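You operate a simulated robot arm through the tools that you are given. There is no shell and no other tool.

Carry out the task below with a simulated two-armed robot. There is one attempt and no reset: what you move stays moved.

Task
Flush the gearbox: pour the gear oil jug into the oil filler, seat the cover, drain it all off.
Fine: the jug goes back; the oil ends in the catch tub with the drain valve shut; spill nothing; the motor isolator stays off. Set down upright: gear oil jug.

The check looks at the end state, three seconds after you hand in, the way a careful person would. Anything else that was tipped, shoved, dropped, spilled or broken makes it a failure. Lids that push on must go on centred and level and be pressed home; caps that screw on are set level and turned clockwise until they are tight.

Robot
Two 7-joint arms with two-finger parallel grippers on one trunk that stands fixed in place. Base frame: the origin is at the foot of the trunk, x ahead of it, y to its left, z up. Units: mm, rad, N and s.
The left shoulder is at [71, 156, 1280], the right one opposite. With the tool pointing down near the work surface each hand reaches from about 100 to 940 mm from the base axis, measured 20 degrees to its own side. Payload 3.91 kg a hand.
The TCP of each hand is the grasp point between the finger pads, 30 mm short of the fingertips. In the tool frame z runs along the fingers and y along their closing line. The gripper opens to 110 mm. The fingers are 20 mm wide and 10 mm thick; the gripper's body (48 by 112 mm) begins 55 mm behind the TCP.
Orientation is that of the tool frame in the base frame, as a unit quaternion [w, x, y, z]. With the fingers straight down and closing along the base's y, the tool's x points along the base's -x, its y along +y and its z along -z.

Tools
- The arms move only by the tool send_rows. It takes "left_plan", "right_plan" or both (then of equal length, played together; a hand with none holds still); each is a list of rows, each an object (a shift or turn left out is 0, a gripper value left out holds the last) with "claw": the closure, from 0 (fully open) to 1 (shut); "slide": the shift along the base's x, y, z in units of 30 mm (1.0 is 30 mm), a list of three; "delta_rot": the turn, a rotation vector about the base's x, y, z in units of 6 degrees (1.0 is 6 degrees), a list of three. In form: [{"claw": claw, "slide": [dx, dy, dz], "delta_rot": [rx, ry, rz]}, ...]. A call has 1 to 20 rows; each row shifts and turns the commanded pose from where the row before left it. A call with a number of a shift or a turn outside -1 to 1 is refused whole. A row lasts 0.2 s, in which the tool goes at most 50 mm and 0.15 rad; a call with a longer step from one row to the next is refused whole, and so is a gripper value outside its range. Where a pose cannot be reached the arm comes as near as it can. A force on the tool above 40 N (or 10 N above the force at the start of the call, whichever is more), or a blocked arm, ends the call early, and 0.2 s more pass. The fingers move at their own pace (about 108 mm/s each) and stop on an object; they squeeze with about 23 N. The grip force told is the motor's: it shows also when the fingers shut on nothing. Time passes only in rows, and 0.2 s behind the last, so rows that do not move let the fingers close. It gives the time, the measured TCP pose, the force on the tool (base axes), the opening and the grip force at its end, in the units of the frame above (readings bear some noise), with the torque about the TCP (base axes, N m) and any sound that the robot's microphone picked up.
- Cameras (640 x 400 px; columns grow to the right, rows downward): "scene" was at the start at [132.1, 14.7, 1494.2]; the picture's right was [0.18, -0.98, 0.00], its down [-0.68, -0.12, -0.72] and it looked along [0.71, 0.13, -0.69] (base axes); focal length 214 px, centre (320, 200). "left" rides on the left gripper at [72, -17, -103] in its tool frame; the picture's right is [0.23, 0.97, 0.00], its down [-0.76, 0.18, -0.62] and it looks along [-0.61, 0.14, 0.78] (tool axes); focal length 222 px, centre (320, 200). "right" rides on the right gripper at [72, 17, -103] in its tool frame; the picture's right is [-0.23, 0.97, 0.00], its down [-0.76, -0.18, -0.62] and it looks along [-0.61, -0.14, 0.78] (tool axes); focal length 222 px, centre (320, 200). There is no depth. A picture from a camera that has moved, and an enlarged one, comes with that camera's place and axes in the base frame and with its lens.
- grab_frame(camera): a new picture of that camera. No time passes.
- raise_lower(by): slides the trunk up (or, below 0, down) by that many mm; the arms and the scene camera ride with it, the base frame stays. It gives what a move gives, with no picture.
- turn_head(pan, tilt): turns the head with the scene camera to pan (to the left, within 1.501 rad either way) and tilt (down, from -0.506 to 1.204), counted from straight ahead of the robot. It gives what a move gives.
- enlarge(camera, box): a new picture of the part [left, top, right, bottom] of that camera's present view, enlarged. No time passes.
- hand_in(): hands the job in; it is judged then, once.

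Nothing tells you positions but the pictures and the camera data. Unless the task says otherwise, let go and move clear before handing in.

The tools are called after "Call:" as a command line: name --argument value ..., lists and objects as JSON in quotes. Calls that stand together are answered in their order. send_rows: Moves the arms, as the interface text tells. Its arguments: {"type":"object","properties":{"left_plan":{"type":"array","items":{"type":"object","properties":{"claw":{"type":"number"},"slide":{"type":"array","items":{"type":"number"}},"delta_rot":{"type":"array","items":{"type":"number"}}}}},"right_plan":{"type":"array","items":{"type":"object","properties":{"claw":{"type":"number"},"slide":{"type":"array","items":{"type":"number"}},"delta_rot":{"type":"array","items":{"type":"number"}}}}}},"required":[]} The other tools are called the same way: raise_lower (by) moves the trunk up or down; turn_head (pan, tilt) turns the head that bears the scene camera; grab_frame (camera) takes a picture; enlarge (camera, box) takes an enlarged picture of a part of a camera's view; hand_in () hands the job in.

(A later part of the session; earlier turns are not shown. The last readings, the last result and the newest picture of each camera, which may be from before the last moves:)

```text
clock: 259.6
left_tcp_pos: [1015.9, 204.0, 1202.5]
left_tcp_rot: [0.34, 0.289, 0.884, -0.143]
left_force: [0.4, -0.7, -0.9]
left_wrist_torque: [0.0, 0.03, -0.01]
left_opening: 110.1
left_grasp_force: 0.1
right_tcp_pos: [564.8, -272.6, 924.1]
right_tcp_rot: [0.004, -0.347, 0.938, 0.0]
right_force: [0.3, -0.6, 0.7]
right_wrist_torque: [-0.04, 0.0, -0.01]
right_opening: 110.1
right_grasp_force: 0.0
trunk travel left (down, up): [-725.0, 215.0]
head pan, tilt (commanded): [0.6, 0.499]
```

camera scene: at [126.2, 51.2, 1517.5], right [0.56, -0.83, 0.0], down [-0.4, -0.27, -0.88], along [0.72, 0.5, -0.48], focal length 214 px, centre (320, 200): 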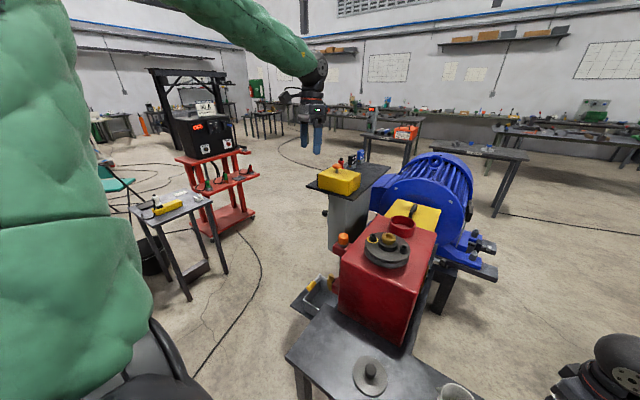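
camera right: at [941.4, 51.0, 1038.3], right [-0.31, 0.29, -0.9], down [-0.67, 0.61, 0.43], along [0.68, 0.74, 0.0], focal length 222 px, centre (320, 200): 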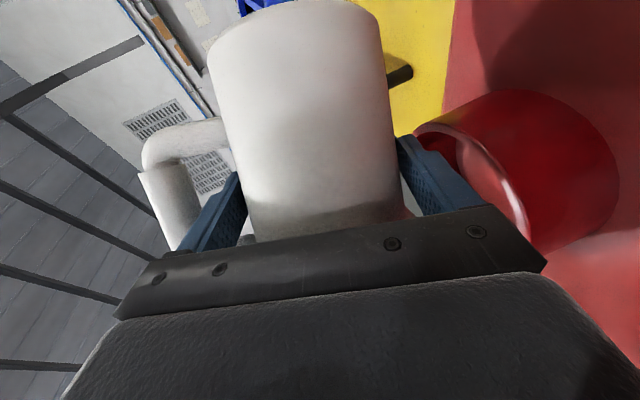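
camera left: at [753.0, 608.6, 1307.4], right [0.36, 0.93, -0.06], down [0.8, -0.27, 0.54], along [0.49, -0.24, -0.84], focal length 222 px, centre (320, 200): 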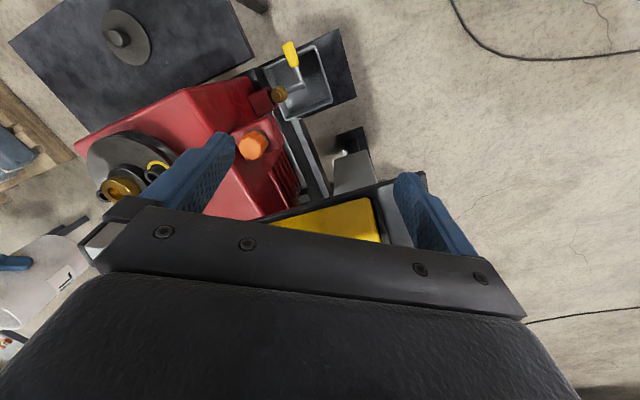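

The left arm reaches over the ring with the hand tilted 43° forward, which is what the cover needs. Next I'll see whether it can take the same orientation down to the cover, testing 200 mm high first.

Call:
send_rows --left_plan '[{"slide": [-0.85, 0.6, 0.5]}, {"slide": [-0.85, 0.6, 0.5]}, {"slide": [-0.85, 0.6, 0.4]}, {"slide": [-0.85, 0.6, 0.4]}, {"slide": [-0.85, 0.6, 0.2]}, {"slide": [-0.85, 0.5, 0]}, {"slide": [-0.85, 0.3, 0]}, {"slide": [-0.85, 0.2, 0]}, {"slide": [-0.85, 0, 0]}, {"slide": [-0.85, 0, 0]}]'

Call:
send_rows --left_plan '[{"slide": [-0.6, -0.2, -0.8]}, {"slide": [-0.6, -0.2, -0.8]}, {"slide": [-0.6, -0.2, -0.8]}, {"slide": [-0.6, -0.2, -0.8]}, {"slide": [-0.5, -0.4, -0.8]}, {"slide": [-0.5, -0.4, -0.8]}]'

```text
clock: 261.8
left_tcp_pos: [755.7, 321.0, 1267.2]
left_tcp_rot: [0.34, 0.29, 0.883, -0.142]
left_force: [0.8, -0.2, 1.0]
left_wrist_torque: [-0.01, -0.02, 0.01]
left_opening: 110.1
left_grasp_force: 0.0
right_tcp_pos: [561.5, -274.0, 925.9]
right_tcp_rot: [0.005, -0.346, 0.938, 0.0]
right_force: [0.3, -0.9, -0.1]
right_wrist_torque: [-0.01, -0.02, 0.02]
right_opening: 110.1
right_grasp_force: 0.0
trunk travel left (down, up): [-725.0, 215.0]
head pan, tilt (commanded): [0.6, 0.499]
```

```text
clock: 263.2
left_tcp_pos: [655.7, 274.7, 1120.4]
left_tcp_rot: [0.34, 0.29, 0.883, -0.144]
left_force: [-0.3, 0.3, -0.1]
left_wrist_torque: [-0.03, -0.01, 0.0]
left_opening: 110.1
left_grasp_force: 0.1
right_tcp_pos: [563.1, -272.7, 925.8]
right_tcp_rot: [0.004, -0.346, 0.938, 0.0]
right_force: [0.4, 0.1, 0.7]
right_wrist_torque: [-0.03, 0.0, 0.03]
right_opening: 110.2
right_grasp_force: 0.0
trunk travel left (down, up): [-725.0, 215.0]
head pan, tilt (commanded): [0.6, 0.499]
```

Call:
send_rows --left_plan '[{"slide": [-0.5, -0.5, -0.9]}, {"slide": [-0.5, -0.5, -0.9]}, {"slide": [-0.5, -0.5, -0.9]}, {"slide": [-0.5, -0.5, -0.9]}]'

Call:
send_rows --left_plan '[{"slide": [-0.7, -0.7, -0.8]}, {"slide": [-0.7, -0.7, -0.8]}, {"slide": [-0.7, -0.7, -0.8]}, {"slide": [-0.7, -0.7, -0.8]}]'

Call:
turn_head --pan 0.2 --tilt 1.0

Call:
grab_frame --camera "scene"

```text
clock: 264.2
left_tcp_pos: [596.6, 216.7, 1012.0]
left_tcp_rot: [0.34, 0.289, 0.884, -0.143]
left_force: [0.2, 0.1, 0.5]
left_wrist_torque: [0.01, 0.03, -0.03]
left_opening: 109.9
left_grasp_force: 0.1
right_tcp_pos: [565.1, -272.6, 925.1]
right_tcp_rot: [0.004, -0.346, 0.938, 0.0]
right_force: [-0.5, 0.1, 0.1]
right_wrist_torque: [-0.02, 0.02, 0.0]
right_opening: 110.0
right_grasp_force: 0.0
trunk travel left (down, up): [-725.0, 215.0]
head pan, tilt (commanded): [0.6, 0.499]
```

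```text
clock: 265.2
left_tcp_pos: [510.6, 131.6, 915.7]
left_tcp_rot: [0.34, 0.29, 0.883, -0.143]
left_force: [-1.0, -0.2, -0.2]
left_wrist_torque: [0.0, 0.03, 0.0]
left_opening: 109.8
left_grasp_force: 0.1
right_tcp_pos: [565.4, -273.5, 923.1]
right_tcp_rot: [0.005, -0.347, 0.938, 0.002]
right_force: [0.9, 0.4, -0.3]
right_wrist_torque: [0.03, 0.03, 0.01]
right_opening: 110.2
right_grasp_force: 0.1
trunk travel left (down, up): [-725.0, 215.0]
head pan, tilt (commanded): [0.6, 0.499]
```

```text
clock: 266.1
left_tcp_pos: [510.6, 132.4, 915.7]
left_tcp_rot: [0.34, 0.289, 0.883, -0.143]
left_force: [0.2, 0.5, -0.2]
left_wrist_torque: [0.03, -0.01, 0.01]
left_opening: 109.8
left_grasp_force: 0.1
right_tcp_pos: [565.2, -273.9, 924.9]
right_tcp_rot: [0.004, -0.346, 0.938, 0.001]
right_force: [-0.2, -0.1, -0.4]
right_wrist_torque: [0.01, -0.02, 0.01]
right_opening: 110.3
right_grasp_force: 0.0
trunk travel left (down, up): [-725.0, 215.0]
head pan, tilt (commanded): [0.201, 1.0]
```

```text
taken
camera scene: at [119.9, 13.4, 1476.5], right [0.2, -0.98, 0.0], down [-0.82, -0.17, -0.54], along [0.53, 0.11, -0.84], focal length 214 px, centre (320, 200)
```

scene: 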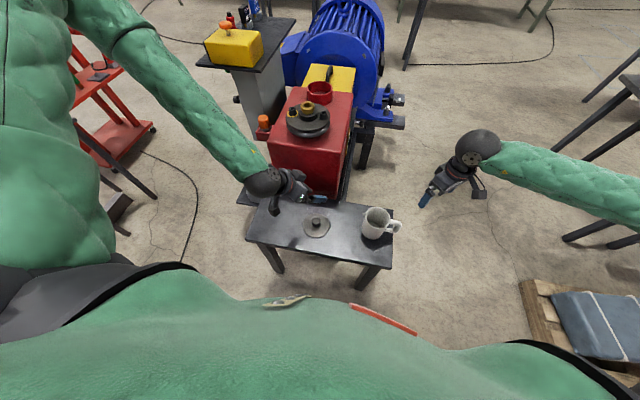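

The left hand can come right down to the cover in this orientation. Before lowering the trunk I'll move the right hand well away from the jug's handle.

Call:
send_rows --right_plan '[{"slide": [0, -0.9, 0.3]}, {"slide": [0, -0.9, 0.3]}, {"slide": [0, -0.9, 0.3]}, {"slide": [0, -0.9, 0.3]}, {"slide": [0, -0.9, 0.3]}]'

Call:
raise_lower --by -200

Call:
enlarge --camera "scene" --box '[230, 140, 430, 260]'

Call:
grab_frame --camera "left"

```text
clock: 267.3
left_tcp_pos: [511.2, 132.5, 917.2]
left_tcp_rot: [0.341, 0.289, 0.883, -0.142]
left_force: [0.1, -0.6, 0.1]
left_wrist_torque: [0.03, 0.02, -0.03]
left_opening: 109.8
left_grasp_force: 0.2
right_tcp_pos: [564.1, -408.7, 968.4]
right_tcp_rot: [0.005, -0.347, 0.938, 0.0]
right_force: [-0.2, -0.4, 0.2]
right_wrist_torque: [0.03, 0.03, -0.03]
right_opening: 110.0
right_grasp_force: 0.0
trunk travel left (down, up): [-725.0, 215.0]
head pan, tilt (commanded): [0.201, 1.0]
```

```text
clock: 269.5
left_tcp_pos: [510.2, 133.1, 716.2]
left_tcp_rot: [0.34, 0.29, 0.883, -0.143]
left_force: [0.1, -0.4, 0.4]
left_wrist_torque: [-0.02, 0.0, 0.05]
left_opening: 110.0
left_grasp_force: 0.1
right_tcp_pos: [564.4, -408.8, 768.1]
right_tcp_rot: [0.004, -0.346, 0.938, 0.0]
right_force: [-0.4, 0.4, 0.1]
right_wrist_torque: [0.02, -0.03, -0.04]
right_opening: 110.0
right_grasp_force: 0.1
trunk travel left (down, up): [-525.0, 415.0]
head pan, tilt (commanded): [0.201, 1.0]
```

```text
3.20 times, centred on (330, 200) of scene
camera zoom: at [119.1, 13.8, 1276.5], right [0.2, -0.98, 0.0], down [-0.82, -0.17, -0.54], along [0.53, 0.11, -0.84], focal length 686 px, centre (288, 200)
```

zoom: 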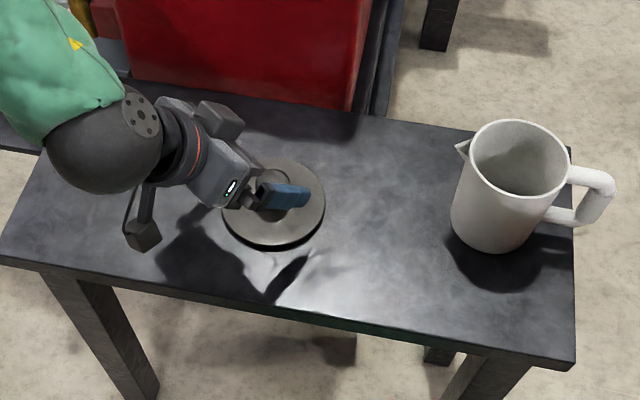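

```text
taken
camera left: at [402.6, 196.7, 744.0], right [0.46, 0.87, -0.21], down [0.24, 0.1, 0.96], along [0.86, -0.49, -0.16], focal length 222 px, centre (320, 200)
```

left: 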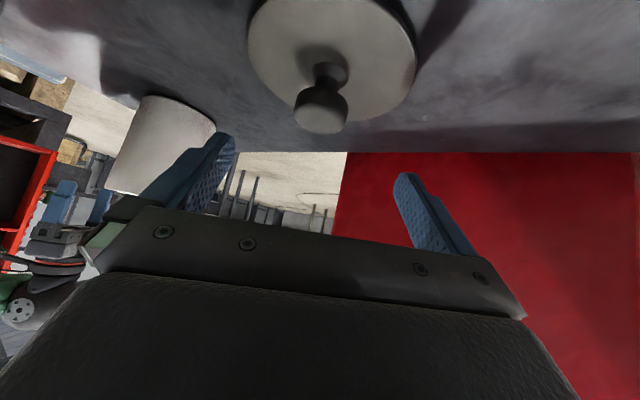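

Call:
enlarge --camera "left" --box '[220, 0, 440, 140]'

Call:
enlarge --camera "scene" --box '[280, 170, 350, 220]'

```text
2.86 times, centred on (330, 70) of left
camera zoom: at [402.6, 196.7, 744.0], right [0.46, 0.87, -0.21], down [0.24, 0.1, 0.96], along [0.86, -0.49, -0.16], focal length 635 px, centre (291, 571)
```

zoom: 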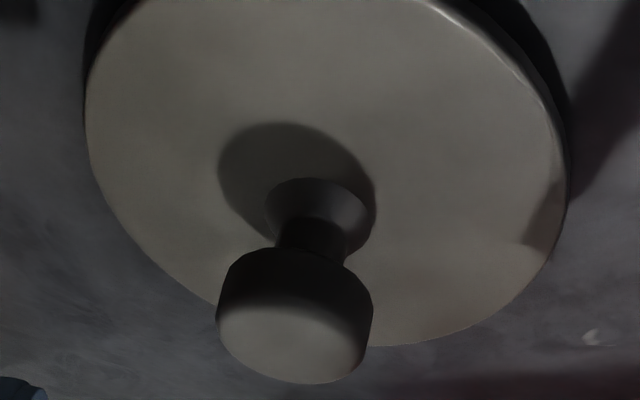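

```text
8.00 times, centred on (315, 195) of scene
camera zoom: at [119.1, 13.8, 1276.5], right [0.2, -0.98, 0.0], down [-0.82, -0.17, -0.54], along [0.53, 0.11, -0.84], focal length 1716 px, centre (360, 240)
```

zoom: 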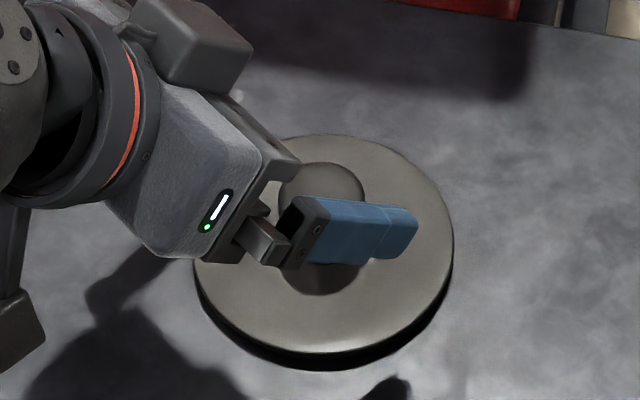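

The knob is a drum about 38 mm across, centred near (521, 113.5, 651). I'll line the left fingers up on either side of it and advance along the tool axis.

Call:
send_rows --left_plan '[{"slide": [-0.3, 0.1, -0.38]}, {"slide": [-0.3, 0.11, -0.38]}, {"slide": [0, 0, 0]}]'

Call:
send_rows --left_plan '[{"slide": [0.23, -0.2, -0.323]}, {"slide": [0.23, -0.2, -0.323]}, {"slide": [0.23, -0.2, -0.323]}, {"slide": [0, 0, 0]}]'

Call:
enlarge --camera "left" --box '[120, 0, 520, 220]'

Call:
enlarge --camera "scene" --box '[280, 170, 350, 220]'

```text
clock: 270.3
left_tcp_pos: [493.6, 147.1, 703.5]
left_tcp_rot: [0.34, 0.289, 0.883, -0.143]
left_force: [-0.1, 0.0, 0.7]
left_wrist_torque: [0.01, -0.01, -0.01]
left_opening: 110.0
left_grasp_force: 0.1
left hand out of reach, approached as far as the arm can: row 1, 2
right_tcp_pos: [564.1, -408.0, 768.2]
right_tcp_rot: [0.005, -0.346, 0.938, -0.001]
right_force: [-0.9, 0.2, -0.1]
right_wrist_torque: [0.03, 0.04, 0.02]
right_opening: 109.9
right_grasp_force: 0.0
trunk travel left (down, up): [-525.0, 415.0]
head pan, tilt (commanded): [0.201, 1.0]
```

```text
clock: 271.3
left_tcp_pos: [521.7, 145.6, 698.9]
left_tcp_rot: [0.34, 0.29, 0.883, -0.143]
left_force: [0.3, 0.0, -0.2]
left_wrist_torque: [0.01, -0.01, 0.0]
left_opening: 110.0
left_grasp_force: 0.0
left hand out of reach, approached as far as the arm can: row 1, 2, 3
right_tcp_pos: [564.3, -407.5, 767.8]
right_tcp_rot: [0.005, -0.346, 0.938, 0.001]
right_force: [0.4, 0.2, -0.4]
right_wrist_torque: [0.03, 0.02, 0.01]
right_opening: 109.9
right_grasp_force: 0.0
trunk travel left (down, up): [-525.0, 415.0]
head pan, tilt (commanded): [0.201, 1.0]
```

```text
1.60 times, centred on (320, 110) of left
camera zoom: at [413.6, 209.7, 726.3], right [0.46, 0.86, -0.21], down [0.24, 0.1, 0.96], along [0.86, -0.49, -0.16], focal length 355 px, centre (320, 344)
```

zoom: 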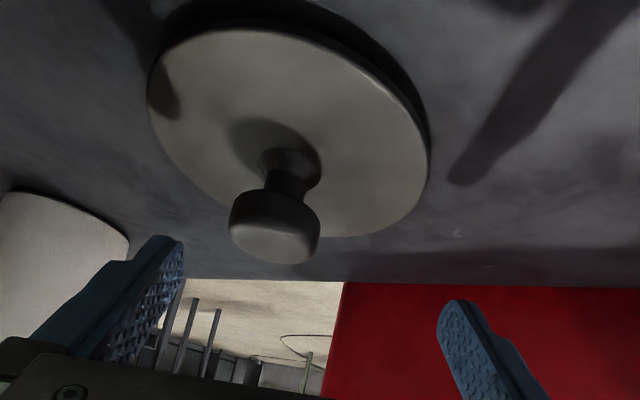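

```text
8.00 times, centred on (315, 195) of scene
camera zoom: at [119.3, 13.8, 1276.4], right [0.2, -0.98, 0.0], down [-0.82, -0.17, -0.54], along [0.53, 0.11, -0.84], focal length 1716 px, centre (360, 240)
```

zoom: 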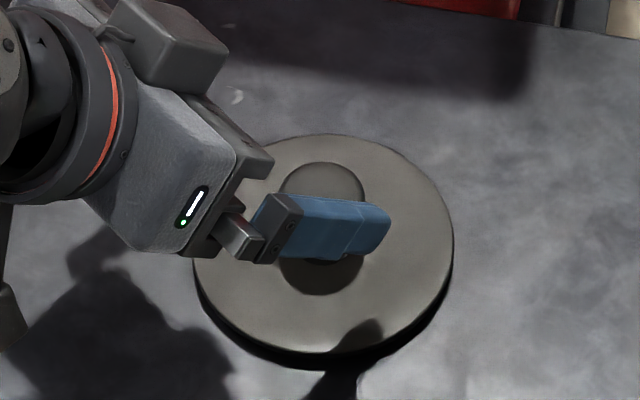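

The arm is at a joint limit at this shoulder height. I'll raise the hand 90 mm and lower the trunk the same amount so the geometry is easier.

Call:
send_rows --left_plan '[{"slide": [-0.1, -0.2, 0.9]}, {"slide": [-0.1, -0.2, 0.9]}, {"slide": [-0.1, -0.2, 0.9]}, {"slide": [0, 0, 0]}]'

Call:
raise_lower --by -80

```text
clock: 272.3
left_tcp_pos: [527.0, 127.7, 772.7]
left_tcp_rot: [0.34, 0.289, 0.883, -0.144]
left_force: [-0.8, 0.1, -0.2]
left_wrist_torque: [-0.01, 0.0, -0.01]
left_opening: 110.2
left_grasp_force: 0.0
left hand out of reach, approached as far as the arm can: row 3
right_tcp_pos: [565.3, -406.6, 768.2]
right_tcp_rot: [0.005, -0.346, 0.938, 0.0]
right_force: [0.1, 0.2, 0.3]
right_wrist_torque: [-0.01, 0.02, -0.02]
right_opening: 110.2
right_grasp_force: 0.0
trunk travel left (down, up): [-525.0, 415.0]
head pan, tilt (commanded): [0.201, 1.0]
```

```text
clock: 273.5
left_tcp_pos: [525.9, 126.5, 694.2]
left_tcp_rot: [0.342, 0.289, 0.883, -0.142]
left_force: [0.3, -0.1, 0.2]
left_wrist_torque: [0.04, -0.04, -0.02]
left_opening: 110.2
left_grasp_force: 0.1
right_tcp_pos: [564.5, -408.2, 688.7]
right_tcp_rot: [0.005, -0.346, 0.938, 0.001]
right_force: [0.4, -1.0, -0.4]
right_wrist_torque: [0.01, 0.04, 0.03]
right_opening: 109.8
right_grasp_force: 0.0
trunk travel left (down, up): [-445.0, 495.0]
head pan, tilt (commanded): [0.201, 1.0]
```

Call:
send_rows --left_plan '[{"slide": [0, 0, 0.2], "delta_rot": [0, 0, -0.9]}, {"slide": [0, 0, 0.2], "delta_rot": [0, 0, -0.9]}, {"slide": [0, 0, 0.2], "delta_rot": [0, 0, -0.9]}]'

Call:
send_rows --left_plan '[{"delta_rot": [0, 0, -0.9]}, {"delta_rot": [0, 0, -0.9]}, {"slide": [0, 0, 0]}]'

Call:
grab_frame --camera "scene"

```text
clock: 274.3
left_tcp_pos: [525.5, 126.0, 712.6]
left_tcp_rot: [0.317, 0.413, 0.833, -0.19]
left_force: [0.5, 0.2, 0.0]
left_wrist_torque: [0.02, -0.01, 0.0]
left_opening: 109.8
left_grasp_force: 0.1
right_tcp_pos: [563.6, -409.4, 688.7]
right_tcp_rot: [0.005, -0.346, 0.938, 0.0]
right_force: [0.4, -0.4, -0.4]
right_wrist_torque: [0.02, -0.02, 0.02]
right_opening: 110.0
right_grasp_force: 0.1
trunk travel left (down, up): [-445.0, 495.0]
head pan, tilt (commanded): [0.201, 1.0]
```

```text
clock: 275.1
left_tcp_pos: [526.5, 127.2, 711.9]
left_tcp_rot: [0.297, 0.488, 0.791, -0.218]
left_force: [-0.3, -0.9, -0.7]
left_wrist_torque: [0.05, 0.02, -0.01]
left_opening: 110.1
left_grasp_force: 0.0
right_tcp_pos: [562.8, -409.1, 688.3]
right_tcp_rot: [0.006, -0.345, 0.938, 0.0]
right_force: [0.5, -0.4, 0.4]
right_wrist_torque: [0.02, 0.01, -0.03]
right_opening: 109.9
right_grasp_force: 0.1
trunk travel left (down, up): [-445.0, 495.0]
head pan, tilt (commanded): [0.201, 1.0]
```

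```text
taken
camera scene: at [119.2, 13.9, 1196.4], right [0.2, -0.98, 0.0], down [-0.82, -0.17, -0.54], along [0.53, 0.11, -0.84], focal length 214 px, centre (320, 200)
```

scene: 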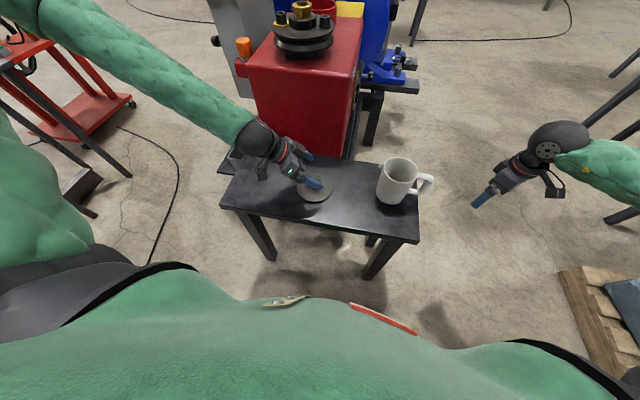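

The yaw change freed the arm. Moving to the pre-grasp point and advancing onto the knob.

Call:
send_rows --left_plan '[{"slide": [-0.33, 0.385, -0.3]}, {"slide": [-0.33, 0.385, -0.3]}, {"slide": [0, 0, 0]}]'

Call:
enlarge --camera "left" --box '[120, 0, 520, 220]'

```text
clock: 275.9
left_tcp_pos: [507.0, 150.0, 693.8]
left_tcp_rot: [0.297, 0.488, 0.791, -0.218]
left_force: [0.5, -0.6, 0.7]
left_wrist_torque: [0.01, -0.04, -0.01]
left_opening: 110.2
left_grasp_force: 0.0
right_tcp_pos: [564.4, -409.1, 688.6]
right_tcp_rot: [0.005, -0.346, 0.938, 0.0]
right_force: [0.3, -0.2, 0.1]
right_wrist_torque: [0.01, 0.02, 0.01]
right_opening: 110.1
right_grasp_force: 0.0
trunk travel left (down, up): [-445.0, 495.0]
head pan, tilt (commanded): [0.201, 1.0]
```

```text
1.60 times, centred on (320, 110) of left
camera zoom: at [439.6, 256.2, 720.8], right [0.8, 0.56, -0.21], down [0.26, -0.02, 0.96], along [0.54, -0.83, -0.16], focal length 355 px, centre (320, 344)
```

zoom: 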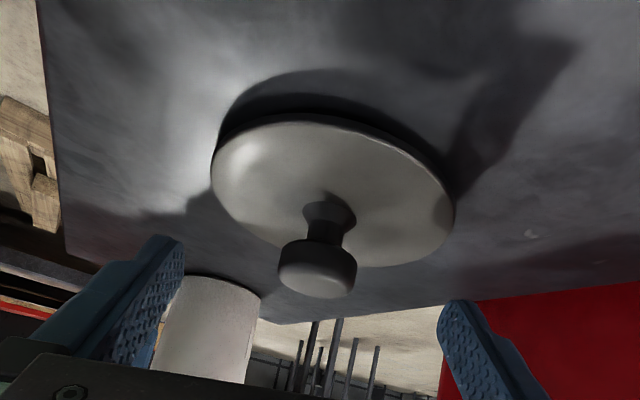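

Call:
send_rows --left_plan '[{"slide": [0.114, -0.282, -0.323]}, {"slide": [0.114, -0.282, -0.323]}, {"slide": [0.114, -0.282, -0.323]}, {"slide": [0, 0, 0]}]'

Call:
enlarge --camera "left" --box '[120, 0, 520, 220]'

Call:
enlarge --camera "scene" --box '[270, 140, 360, 220]'

```text
clock: 276.9
left_tcp_pos: [516.0, 125.1, 664.6]
left_tcp_rot: [0.298, 0.487, 0.792, -0.217]
left_force: [-0.1, -0.1, 0.8]
left_wrist_torque: [-0.01, -0.02, -0.01]
left_opening: 110.0
left_grasp_force: 0.0
right_tcp_pos: [563.8, -407.2, 690.4]
right_tcp_rot: [0.005, -0.347, 0.938, 0.0]
right_force: [0.6, -0.2, 0.5]
right_wrist_torque: [0.01, 0.04, 0.04]
right_opening: 109.9
right_grasp_force: 0.1
trunk travel left (down, up): [-445.0, 495.0]
head pan, tilt (commanded): [0.201, 1.0]
```

```text
1.60 times, centred on (320, 110) of left
camera zoom: at [448.9, 231.2, 691.9], right [0.8, 0.56, -0.21], down [0.26, -0.02, 0.96], along [0.54, -0.83, -0.16], focal length 355 px, centre (320, 344)
```

zoom: 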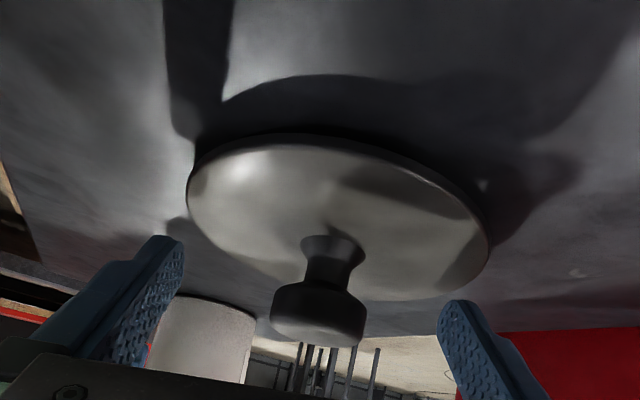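

```text
5.00 times, centred on (315, 180) of scene
camera zoom: at [119.1, 14.4, 1196.5], right [0.2, -0.98, 0.0], down [-0.82, -0.17, -0.54], along [0.53, 0.11, -0.84], focal length 1072 px, centre (345, 300)
```

zoom: 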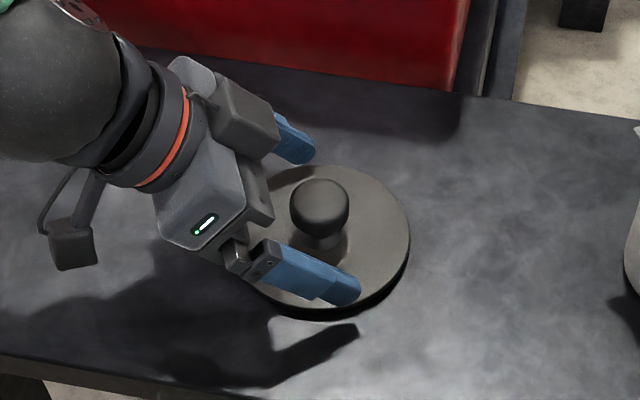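

Call:
send_rows --left_plan '[{"claw": 0.3}, {"claw": 0.5}, {"claw": 0.6}, {"claw": 1}, {"claw": 1}, {"claw": 1}]'

Call:
enlarge --camera "left" --box '[120, 0, 520, 220]'

Call:
enlarge --camera "scene" --box '[270, 140, 360, 220]'

```text
clock: 278.3
left_tcp_pos: [516.3, 124.3, 663.4]
left_tcp_rot: [0.298, 0.487, 0.791, -0.219]
left_force: [0.3, -1.1, 3.6]
left_wrist_torque: [0.01, -0.19, -0.06]
left_opening: 35.4
left_grasp_force: 22.8
right_tcp_pos: [564.6, -408.3, 688.4]
right_tcp_rot: [0.005, -0.346, 0.938, 0.0]
right_force: [0.1, -0.1, 0.9]
right_wrist_torque: [0.0, -0.04, -0.01]
right_opening: 109.6
right_grasp_force: 0.1
trunk travel left (down, up): [-445.0, 495.0]
head pan, tilt (commanded): [0.201, 1.0]
```

```text
1.60 times, centred on (320, 110) of left
camera zoom: at [449.2, 230.7, 692.2], right [0.8, 0.56, -0.21], down [0.26, -0.02, 0.96], along [0.54, -0.83, -0.16], focal length 355 px, centre (320, 344)
```

zoom: 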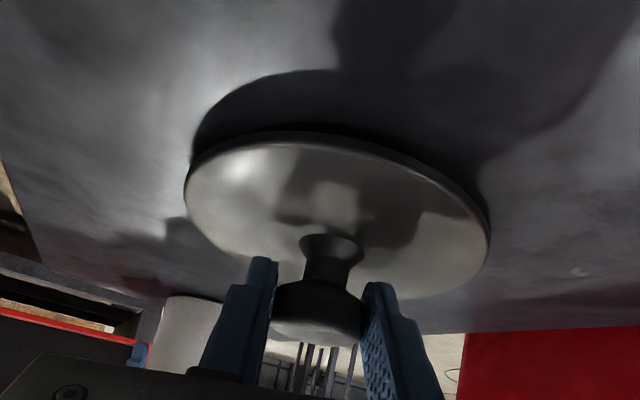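

```text
5.00 times, centred on (315, 180) of scene
camera zoom: at [119.1, 13.7, 1196.5], right [0.2, -0.98, 0.0], down [-0.82, -0.17, -0.54], along [0.53, 0.11, -0.84], focal length 1072 px, centre (345, 300)
```

zoom: 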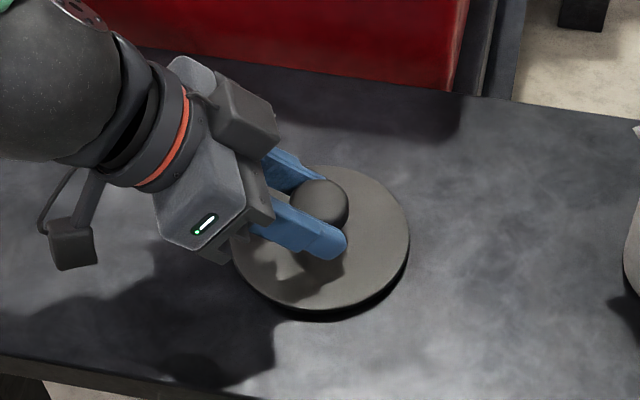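

Knob gripped. Small lift, then raise the trunk 80 mm with the cover in hand.

Call:
send_rows --left_plan '[{"slide": [0, 0, 0.2]}, {"slide": [0, 0, 0.25]}, {"slide": [0, 0, 0]}]'

Call:
enlarge --camera "left" --box '[120, 0, 520, 220]'

Call:
raise_lower --by 80

Call:
enlarge --camera "scene" --box '[250, 140, 380, 240]'

```text
clock: 279.1
left_tcp_pos: [515.7, 124.1, 678.5]
left_tcp_rot: [0.297, 0.488, 0.791, -0.218]
left_force: [0.3, -0.8, -1.5]
left_wrist_torque: [0.0, -0.03, -0.03]
left_opening: 35.0
left_grasp_force: 23.0
right_tcp_pos: [564.5, -409.0, 688.9]
right_tcp_rot: [0.005, -0.346, 0.938, 0.0]
right_force: [0.5, 0.2, -0.1]
right_wrist_torque: [0.01, 0.0, -0.01]
right_opening: 109.9
right_grasp_force: 0.1
trunk travel left (down, up): [-445.0, 495.0]
head pan, tilt (commanded): [0.201, 1.0]
```

```text
1.60 times, centred on (320, 110) of left
camera zoom: at [449.3, 230.3, 704.8], right [0.8, 0.56, -0.21], down [0.26, -0.02, 0.96], along [0.54, -0.83, -0.16], focal length 355 px, centre (320, 344)
```

zoom: 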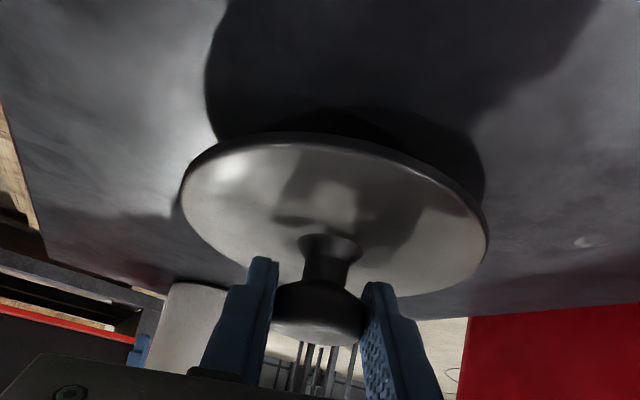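

```text
clock: 280.2
left_tcp_pos: [516.4, 124.0, 756.4]
left_tcp_rot: [0.298, 0.488, 0.791, -0.218]
left_force: [-0.1, 0.4, -1.7]
left_wrist_torque: [0.02, 0.04, 0.02]
left_opening: 35.0
left_grasp_force: 23.5
right_tcp_pos: [563.3, -408.1, 769.3]
right_tcp_rot: [0.005, -0.346, 0.938, 0.0]
right_force: [-0.4, -0.3, -0.1]
right_wrist_torque: [0.02, -0.01, -0.02]
right_opening: 109.7
right_grasp_force: 0.1
trunk travel left (down, up): [-525.0, 415.0]
head pan, tilt (commanded): [0.201, 1.0]
```

```text
4.00 times, centred on (315, 190) of scene
camera zoom: at [119.7, 13.8, 1276.2], right [0.2, -0.98, 0.0], down [-0.82, -0.17, -0.54], along [0.53, 0.11, -0.84], focal length 858 px, centre (340, 240)
```

zoom: 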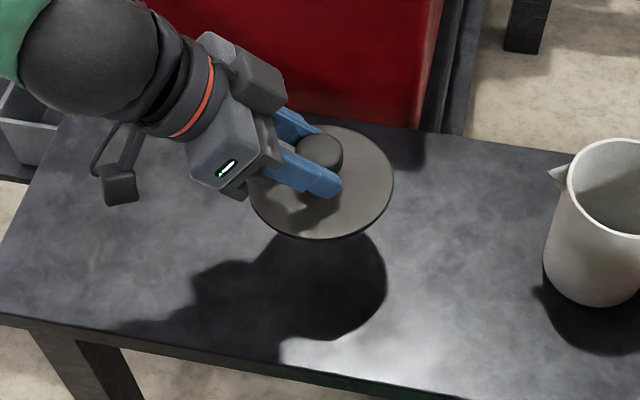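

The cover hangs level. I'll follow the tested path: out to the side, then raise the trunk before passing over the gearbox.

Call:
send_rows --left_plan '[{"slide": [0.45, 0.517, 0.31]}, {"slide": [0.45, 0.517, 0.31]}, {"slide": [0.45, 0.517, 0.31]}, {"slide": [0.45, 0.517, 0.31]}, {"slide": [0.45, 0.517, 0.31]}, {"slide": [0.45, 0.517, 0.31]}]'

Call:
raise_lower --by 200

Call:
enlarge --camera "left" --box '[120, 0, 520, 220]'

```text
clock: 281.6
left_tcp_pos: [597.4, 218.5, 813.0]
left_tcp_rot: [0.298, 0.488, 0.791, -0.218]
left_force: [0.5, 0.1, -2.1]
left_wrist_torque: [0.03, -0.01, -0.02]
left_opening: 34.9
left_grasp_force: 23.0
right_tcp_pos: [564.1, -408.5, 768.5]
right_tcp_rot: [0.005, -0.346, 0.938, 0.0]
right_force: [0.6, -0.1, 0.6]
right_wrist_torque: [-0.02, 0.0, 0.03]
right_opening: 110.2
right_grasp_force: 0.1
trunk travel left (down, up): [-525.0, 415.0]
head pan, tilt (commanded): [0.201, 1.0]
```

```text
clock: 283.8
left_tcp_pos: [598.3, 217.5, 1013.5]
left_tcp_rot: [0.298, 0.488, 0.791, -0.218]
left_force: [0.1, 0.0, -1.0]
left_wrist_torque: [0.01, 0.02, 0.02]
left_opening: 34.6
left_grasp_force: 23.1
right_tcp_pos: [563.7, -408.1, 969.3]
right_tcp_rot: [0.005, -0.347, 0.938, 0.001]
right_force: [-0.5, 0.5, 0.0]
right_wrist_torque: [-0.03, 0.02, -0.04]
right_opening: 110.0
right_grasp_force: 0.1
trunk travel left (down, up): [-725.0, 215.0]
head pan, tilt (commanded): [0.201, 1.0]
```

```text
1.60 times, centred on (320, 110) of left
camera zoom: at [530.4, 323.8, 1040.7], right [0.8, 0.56, -0.21], down [0.26, -0.02, 0.96], along [0.54, -0.83, -0.16], focal length 355 px, centre (320, 344)
```

zoom: 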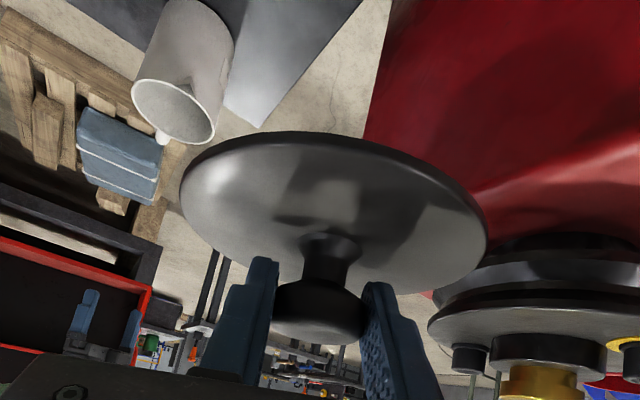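

Call:
send_rows --left_plan '[{"slide": [0.233, 0.239, 0.594]}, {"slide": [0.233, 0.239, 0.594]}, {"slide": [0.233, 0.239, 0.594]}, {"slide": [0.233, 0.239, 0.594]}, {"slide": [0.233, 0.239, 0.594]}, {"slide": [0.233, 0.239, 0.594]}]'

Call:
send_rows --left_plan '[{"slide": [0.483, 0.254, 0.458], "delta_rot": [0, 0, 0.5625]}, {"slide": [0.483, 0.254, 0.458], "delta_rot": [0, 0, 0.5625]}, {"slide": [0.483, 0.254, 0.458], "delta_rot": [0, 0, 0.5625]}, {"slide": [0.483, 0.254, 0.458], "delta_rot": [0, 0, 0.5625]}, {"slide": [0.483, 0.254, 0.458], "delta_rot": [0, 0, 0.5625]}, {"slide": [0.483, 0.254, 0.458], "delta_rot": [0, 0, 0.5625]}, {"slide": [0.483, 0.254, 0.458], "delta_rot": [0, 0, 0.5625]}, {"slide": [0.483, 0.254, 0.458], "delta_rot": [0, 0, 0.5625]}]'

```text
clock: 285.2
left_tcp_pos: [638.3, 260.6, 1121.2]
left_tcp_rot: [0.298, 0.487, 0.791, -0.218]
left_force: [0.6, -0.2, -1.3]
left_wrist_torque: [0.05, 0.01, 0.02]
left_opening: 34.8
left_grasp_force: 23.1
right_tcp_pos: [564.2, -407.8, 968.4]
right_tcp_rot: [0.005, -0.346, 0.938, 0.0]
right_force: [-0.3, -0.3, 0.8]
right_wrist_torque: [0.03, -0.03, -0.04]
right_opening: 110.2
right_grasp_force: 0.0
trunk travel left (down, up): [-725.0, 215.0]
head pan, tilt (commanded): [0.201, 1.0]
```

```text
clock: 287.0
left_tcp_pos: [755.0, 322.1, 1229.5]
left_tcp_rot: [0.34, 0.288, 0.883, -0.143]
left_force: [-0.9, -0.2, -1.7]
left_wrist_torque: [0.0, 0.02, 0.05]
left_opening: 35.2
left_grasp_force: 23.3
right_tcp_pos: [562.9, -408.6, 969.2]
right_tcp_rot: [0.005, -0.347, 0.938, 0.0]
right_force: [1.7, 0.3, -0.7]
right_wrist_torque: [0.0, -0.02, -0.02]
right_opening: 110.0
right_grasp_force: 0.0
trunk travel left (down, up): [-725.0, 215.0]
head pan, tilt (commanded): [0.201, 1.0]
```

Call:
send_rows --left_plan '[{"slide": [0.62, -0.138, 0.05]}, {"slide": [0.62, -0.138, 0.05]}, {"slide": [0.62, -0.138, 0.05]}, {"slide": [0.62, -0.138, 0.05]}, {"slide": [0.62, -0.138, 0.05]}, {"slide": [0.62, -0.138, 0.05]}, {"slide": [0.62, -0.138, 0.05]}]'

Call:
send_rows --left_plan '[{"slide": [0.507, -0.353, -0.133]}, {"slide": [0.507, -0.353, -0.133]}, {"slide": [0.507, -0.353, -0.133]}, {"slide": [0.507, -0.353, -0.133]}, {"slide": [0.507, -0.353, -0.133]}, {"slide": [0.5, -0.36, -0.2]}, {"slide": [0.5, -0.36, -0.2]}, {"slide": [0.5, -0.36, -0.2]}, {"slide": [0, 0, 0]}]'

Call:
turn_head --pan 0.15 --tilt 0.55

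Call:
grab_frame --camera "scene"

```text
clock: 288.6
left_tcp_pos: [888.8, 293.4, 1240.8]
left_tcp_rot: [0.341, 0.288, 0.884, -0.142]
left_force: [0.0, -0.4, -1.7]
left_wrist_torque: [0.02, 0.0, 0.01]
left_opening: 34.7
left_grasp_force: 22.8
right_tcp_pos: [565.1, -408.8, 967.9]
right_tcp_rot: [0.004, -0.345, 0.938, 0.001]
right_force: [-0.3, -0.1, -0.8]
right_wrist_torque: [0.02, -0.01, -0.03]
right_opening: 109.9
right_grasp_force: 0.1
trunk travel left (down, up): [-725.0, 215.0]
head pan, tilt (commanded): [0.201, 1.0]
```

```text
clock: 290.6
left_tcp_pos: [1005.3, 208.3, 1204.9]
left_tcp_rot: [0.34, 0.289, 0.883, -0.143]
left_force: [0.1, 0.3, -1.4]
left_wrist_torque: [0.02, 0.02, 0.01]
left_opening: 35.0
left_grasp_force: 22.9
right_tcp_pos: [562.6, -409.0, 968.9]
right_tcp_rot: [0.005, -0.346, 0.938, -0.001]
right_force: [-0.1, 0.0, 0.6]
right_wrist_torque: [-0.01, -0.02, 0.01]
right_opening: 110.2
right_grasp_force: 0.1
trunk travel left (down, up): [-725.0, 215.0]
head pan, tilt (commanded): [0.201, 1.0]
```

```text
clock: 291.5
left_tcp_pos: [1007.2, 208.7, 1202.7]
left_tcp_rot: [0.34, 0.29, 0.883, -0.143]
left_force: [0.4, -0.2, -1.2]
left_wrist_torque: [0.02, 0.01, 0.01]
left_opening: 34.8
left_grasp_force: 23.2
right_tcp_pos: [564.5, -408.0, 967.9]
right_tcp_rot: [0.005, -0.346, 0.938, 0.0]
right_force: [0.1, -0.1, 0.9]
right_wrist_torque: [0.0, 0.03, -0.03]
right_opening: 109.9
right_grasp_force: 0.0
trunk travel left (down, up): [-725.0, 215.0]
head pan, tilt (commanded): [0.15, 0.55]
```

```text
taken
camera scene: at [140.4, 13.4, 1512.8], right [0.15, -0.99, 0.0], down [-0.52, -0.08, -0.85], along [0.84, 0.13, -0.52], focal length 214 px, centre (320, 200)
```

scene: 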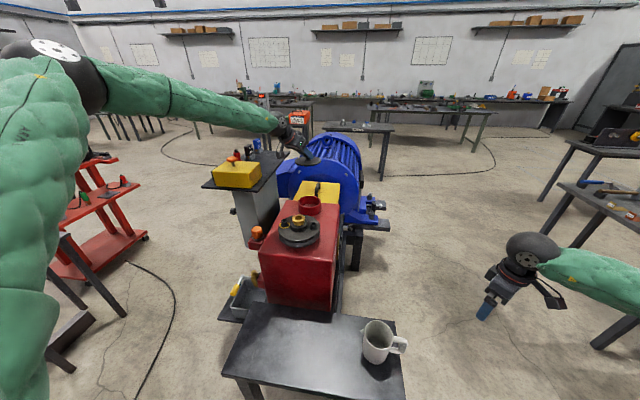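

The cover is above the ring with its centre near (1016, 201). I'll lower the trunk part way and check alignment in the pictures before going on.

Call:
raise_lower --by -140

Call:
enlarge --camera "scene" --box '[240, 90, 400, 200]'

Call:
grab_frame --camera "left"

```text
clock: 293.2
left_tcp_pos: [1005.8, 208.1, 1063.3]
left_tcp_rot: [0.34, 0.29, 0.883, -0.143]
left_force: [-0.6, -1.0, -1.7]
left_wrist_torque: [0.02, 0.01, 0.02]
left_opening: 34.8
left_grasp_force: 23.2
right_tcp_pos: [565.0, -407.7, 828.9]
right_tcp_rot: [0.005, -0.346, 0.938, 0.0]
right_force: [-0.8, 0.0, -0.4]
right_wrist_torque: [0.0, -0.02, 0.01]
right_opening: 109.9
right_grasp_force: 0.0
trunk travel left (down, up): [-585.0, 355.0]
head pan, tilt (commanded): [0.15, 0.55]
```

```text
3.64 times, centred on (320, 145) of scene
camera zoom: at [139.9, 13.4, 1373.1], right [0.15, -0.99, 0.0], down [-0.52, -0.08, -0.85], along [0.84, 0.13, -0.52], focal length 780 px, centre (320, 400)
```

zoom: 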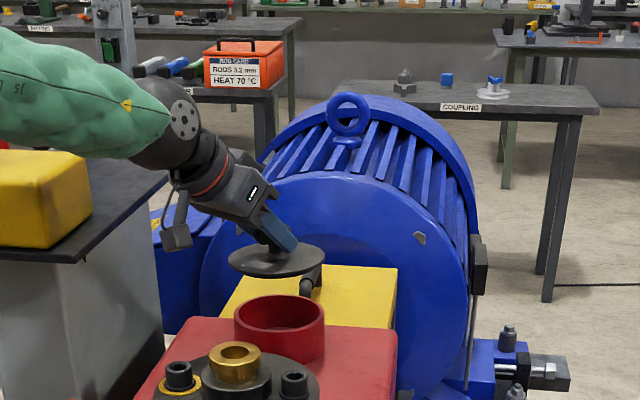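

```text
taken
camera left: at [898.8, 272.5, 1090.8], right [0.46, 0.87, -0.21], down [0.24, 0.11, 0.96], along [0.86, -0.49, -0.16], focal length 222 px, centre (320, 200)
```

left: 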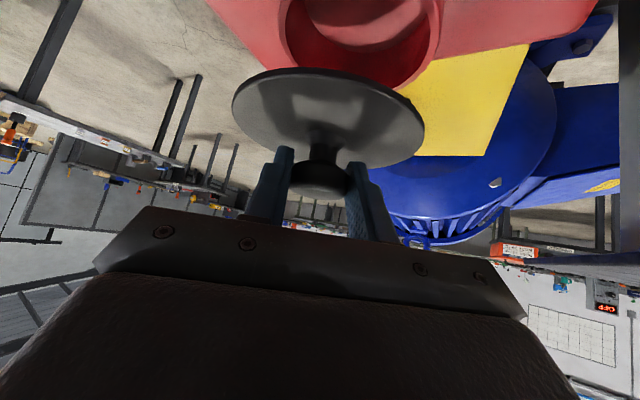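

Call:
enlarge --camera "left" --box '[220, 0, 460, 200]'

Call:
enlarge --camera "scene" --box '[280, 130, 340, 190]'

```text
2.00 times, centred on (340, 100) of left
camera zoom: at [898.8, 272.5, 1090.8], right [0.46, 0.87, -0.21], down [0.24, 0.11, 0.96], along [0.86, -0.49, -0.16], focal length 444 px, centre (280, 400)
```

zoom: 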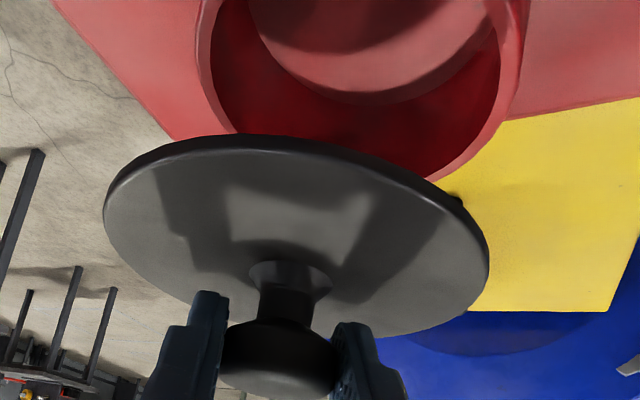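

```text
6.67 times, centred on (310, 160) of scene
camera zoom: at [139.9, 13.4, 1373.1], right [0.15, -0.99, 0.0], down [-0.52, -0.08, -0.85], along [0.84, 0.13, -0.52], focal length 1430 px, centre (387, 467)
```

zoom: 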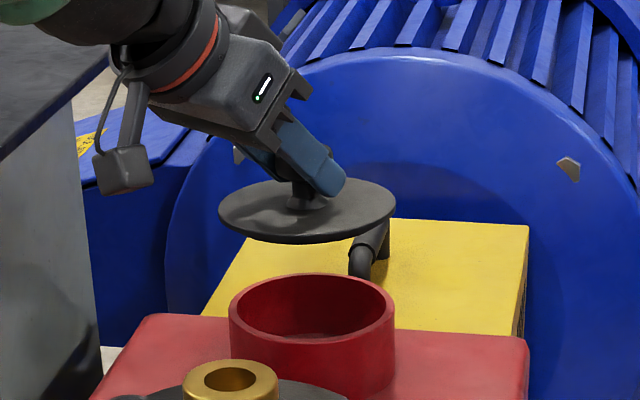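

Call:
enlarge --camera "left" --box '[300, 0, 460, 110]'

Call:
enlarge --camera "left" --box '[220, 50, 440, 190]'

```text
3.64 times, centred on (380, 55) of left
camera zoom: at [898.8, 272.5, 1090.8], right [0.46, 0.87, -0.21], down [0.24, 0.11, 0.96], along [0.86, -0.49, -0.16], focal length 808 px, centre (102, 727)
```

zoom: 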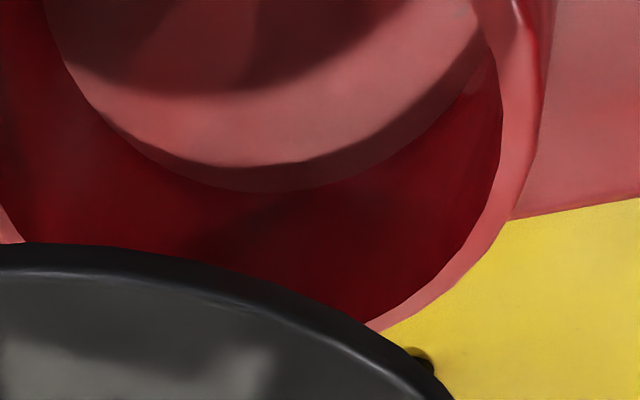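

```text
2.86 times, centred on (330, 120) of left
camera zoom: at [898.8, 272.5, 1090.8], right [0.46, 0.87, -0.21], down [0.24, 0.11, 0.96], along [0.86, -0.49, -0.16], focal length 635 px, centre (291, 429)
```

zoom: 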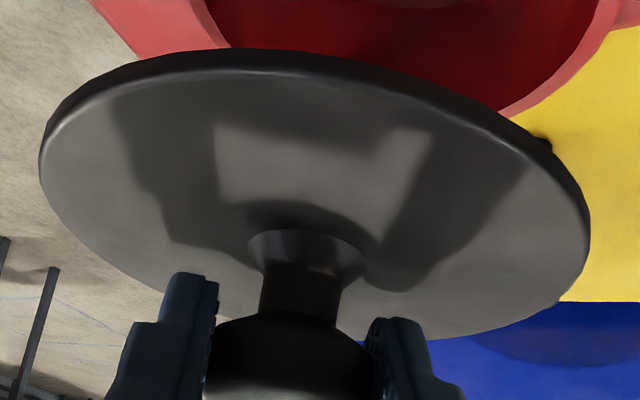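

The left camera shows the cover hanging about 3° off level, because the finger closing line is tilted that much. I'll correct the hand roll by 3.15° and look again.

Call:
send_rows --left_plan '[{"delta_rot": [0.2, -0.172, 0]}, {"delta_rot": [0.196, -0.172, 0]}, {"slide": [0, 0, 0]}]'

Call:
enlarge --camera "left" --box '[220, 50, 440, 190]'

Call:
enlarge --camera "scene" --box '[280, 130, 340, 190]'

```text
clock: 294.0
left_tcp_pos: [1006.5, 208.9, 1063.9]
left_tcp_rot: [0.35, 0.298, 0.88, -0.119]
left_force: [0.1, -0.5, -2.4]
left_wrist_torque: [0.03, 0.05, 0.03]
left_opening: 35.0
left_grasp_force: 22.7
right_tcp_pos: [564.4, -407.6, 827.9]
right_tcp_rot: [0.004, -0.346, 0.938, 0.0]
right_force: [-0.6, -0.4, -0.3]
right_wrist_torque: [0.02, -0.01, 0.02]
right_opening: 110.0
right_grasp_force: 0.0
trunk travel left (down, up): [-585.0, 355.0]
head pan, tilt (commanded): [0.15, 0.55]
```

```text
2.86 times, centred on (330, 120) of left
camera zoom: at [898.3, 271.4, 1089.0], right [0.46, 0.87, -0.16], down [0.21, 0.06, 0.98], along [0.86, -0.48, -0.15], focal length 635 px, centre (291, 429)
```

zoom: 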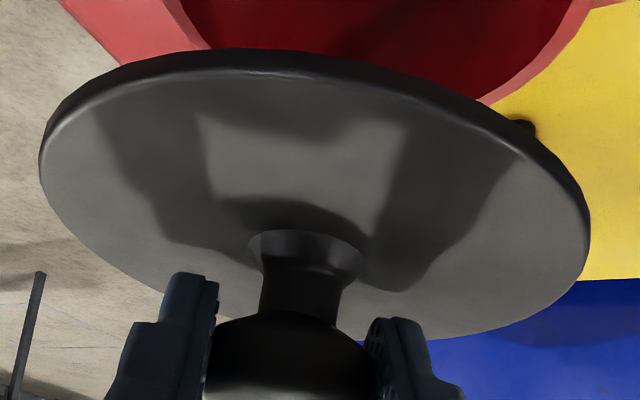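

```text
6.67 times, centred on (310, 160) of scene
camera zoom: at [140.3, 13.3, 1372.9], right [0.15, -0.99, 0.0], down [-0.52, -0.08, -0.85], along [0.84, 0.13, -0.52], focal length 1430 px, centre (387, 467)
```

zoom: 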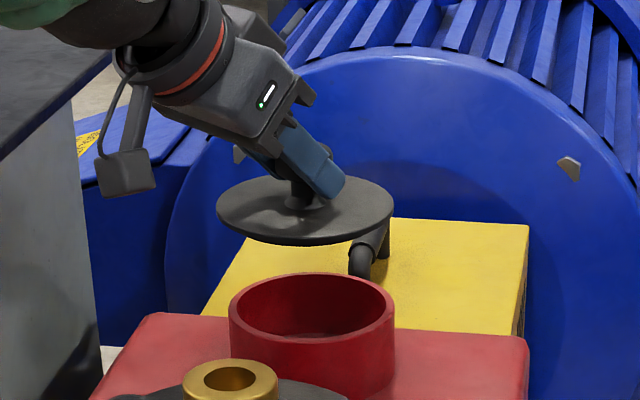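

Call:
enlarge --camera "scene" --box '[292, 150, 328, 186]'

```text
11.11 times, centred on (310, 168) of scene
camera zoom: at [140.3, 13.3, 1372.9], right [0.15, -0.99, 0.0], down [-0.52, -0.08, -0.85], along [0.84, 0.13, -0.52], focal length 2383 px, centre (431, 556)
```

zoom: 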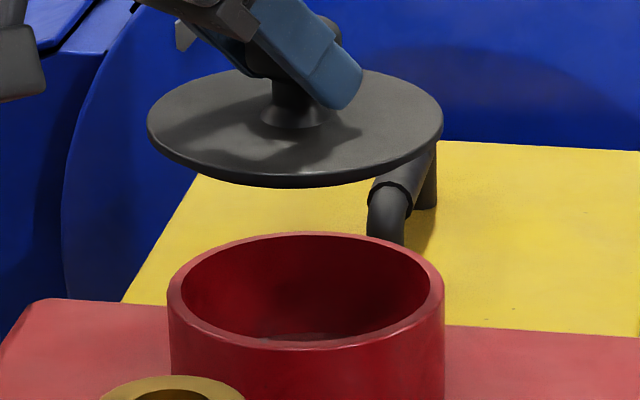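

The cover now looks level with the ring. I'll lower it another 52 mm and compare the two outlines from both cameras.

Call:
send_rows --left_plan '[{"slide": [0.1, -0.03, -0.43]}, {"slide": [0.1, -0.03, -0.43]}, {"slide": [0.05, 0, -0.43]}, {"slide": [0, 0, -0.43]}, {"slide": [0, 0, 0]}]'

Call:
grab_frame --camera "left"

Call:
enlarge --camera "left" --box '[210, 20, 450, 190]'

Call:
enlarge --camera "scene" --box '[292, 150, 328, 186]'

```text
clock: 295.2
left_tcp_pos: [1012.9, 207.0, 1009.6]
left_tcp_rot: [0.35, 0.299, 0.879, -0.119]
left_force: [0.5, -0.1, -1.3]
left_wrist_torque: [0.04, 0.03, -0.03]
left_opening: 35.1
left_grasp_force: 22.6
right_tcp_pos: [564.6, -408.9, 829.0]
right_tcp_rot: [0.005, -0.346, 0.938, 0.0]
right_force: [-1.2, 0.4, 0.2]
right_wrist_torque: [0.01, 0.0, -0.01]
right_opening: 110.0
right_grasp_force: 0.0
trunk travel left (down, up): [-585.0, 355.0]
head pan, tilt (commanded): [0.15, 0.55]
```

```text
taken
camera left: at [904.9, 269.8, 1036.9], right [0.46, 0.87, -0.16], down [0.21, 0.06, 0.98], along [0.86, -0.48, -0.15], focal length 222 px, centre (320, 200)
```

left: 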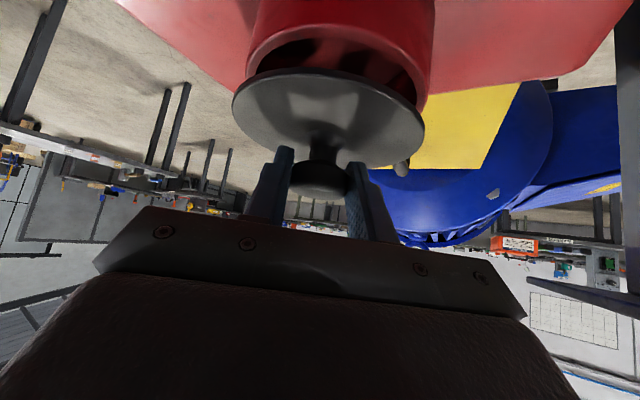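

```text
2.35 times, centred on (330, 105) of left
camera zoom: at [904.9, 269.8, 1036.9], right [0.46, 0.87, -0.16], down [0.21, 0.06, 0.98], along [0.86, -0.48, -0.15], focal length 523 px, centre (296, 424)
```

zoom: 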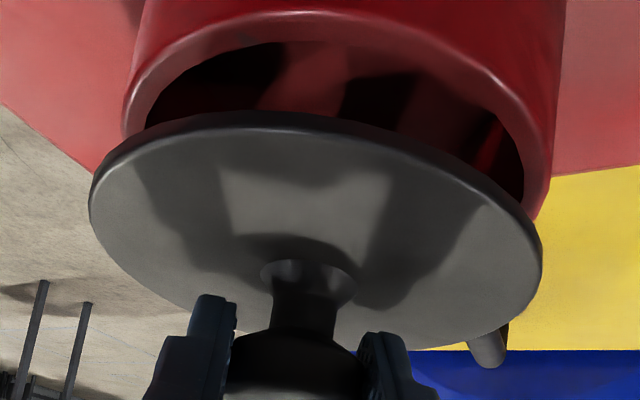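

```text
11.11 times, centred on (310, 168) of scene
camera zoom: at [139.9, 13.2, 1373.0], right [0.15, -0.99, 0.0], down [-0.52, -0.08, -0.85], along [0.84, 0.13, -0.52], focal length 2383 px, centre (431, 556)
```

zoom: 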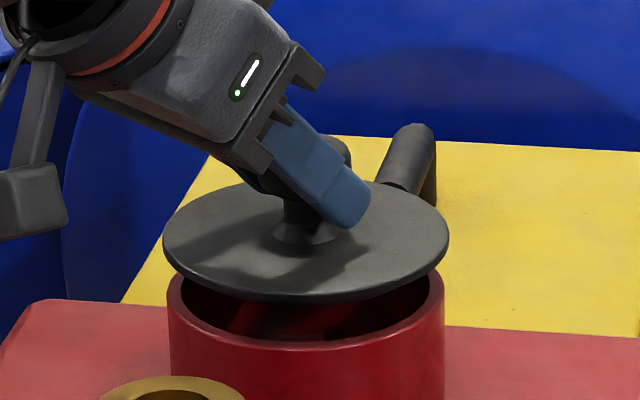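

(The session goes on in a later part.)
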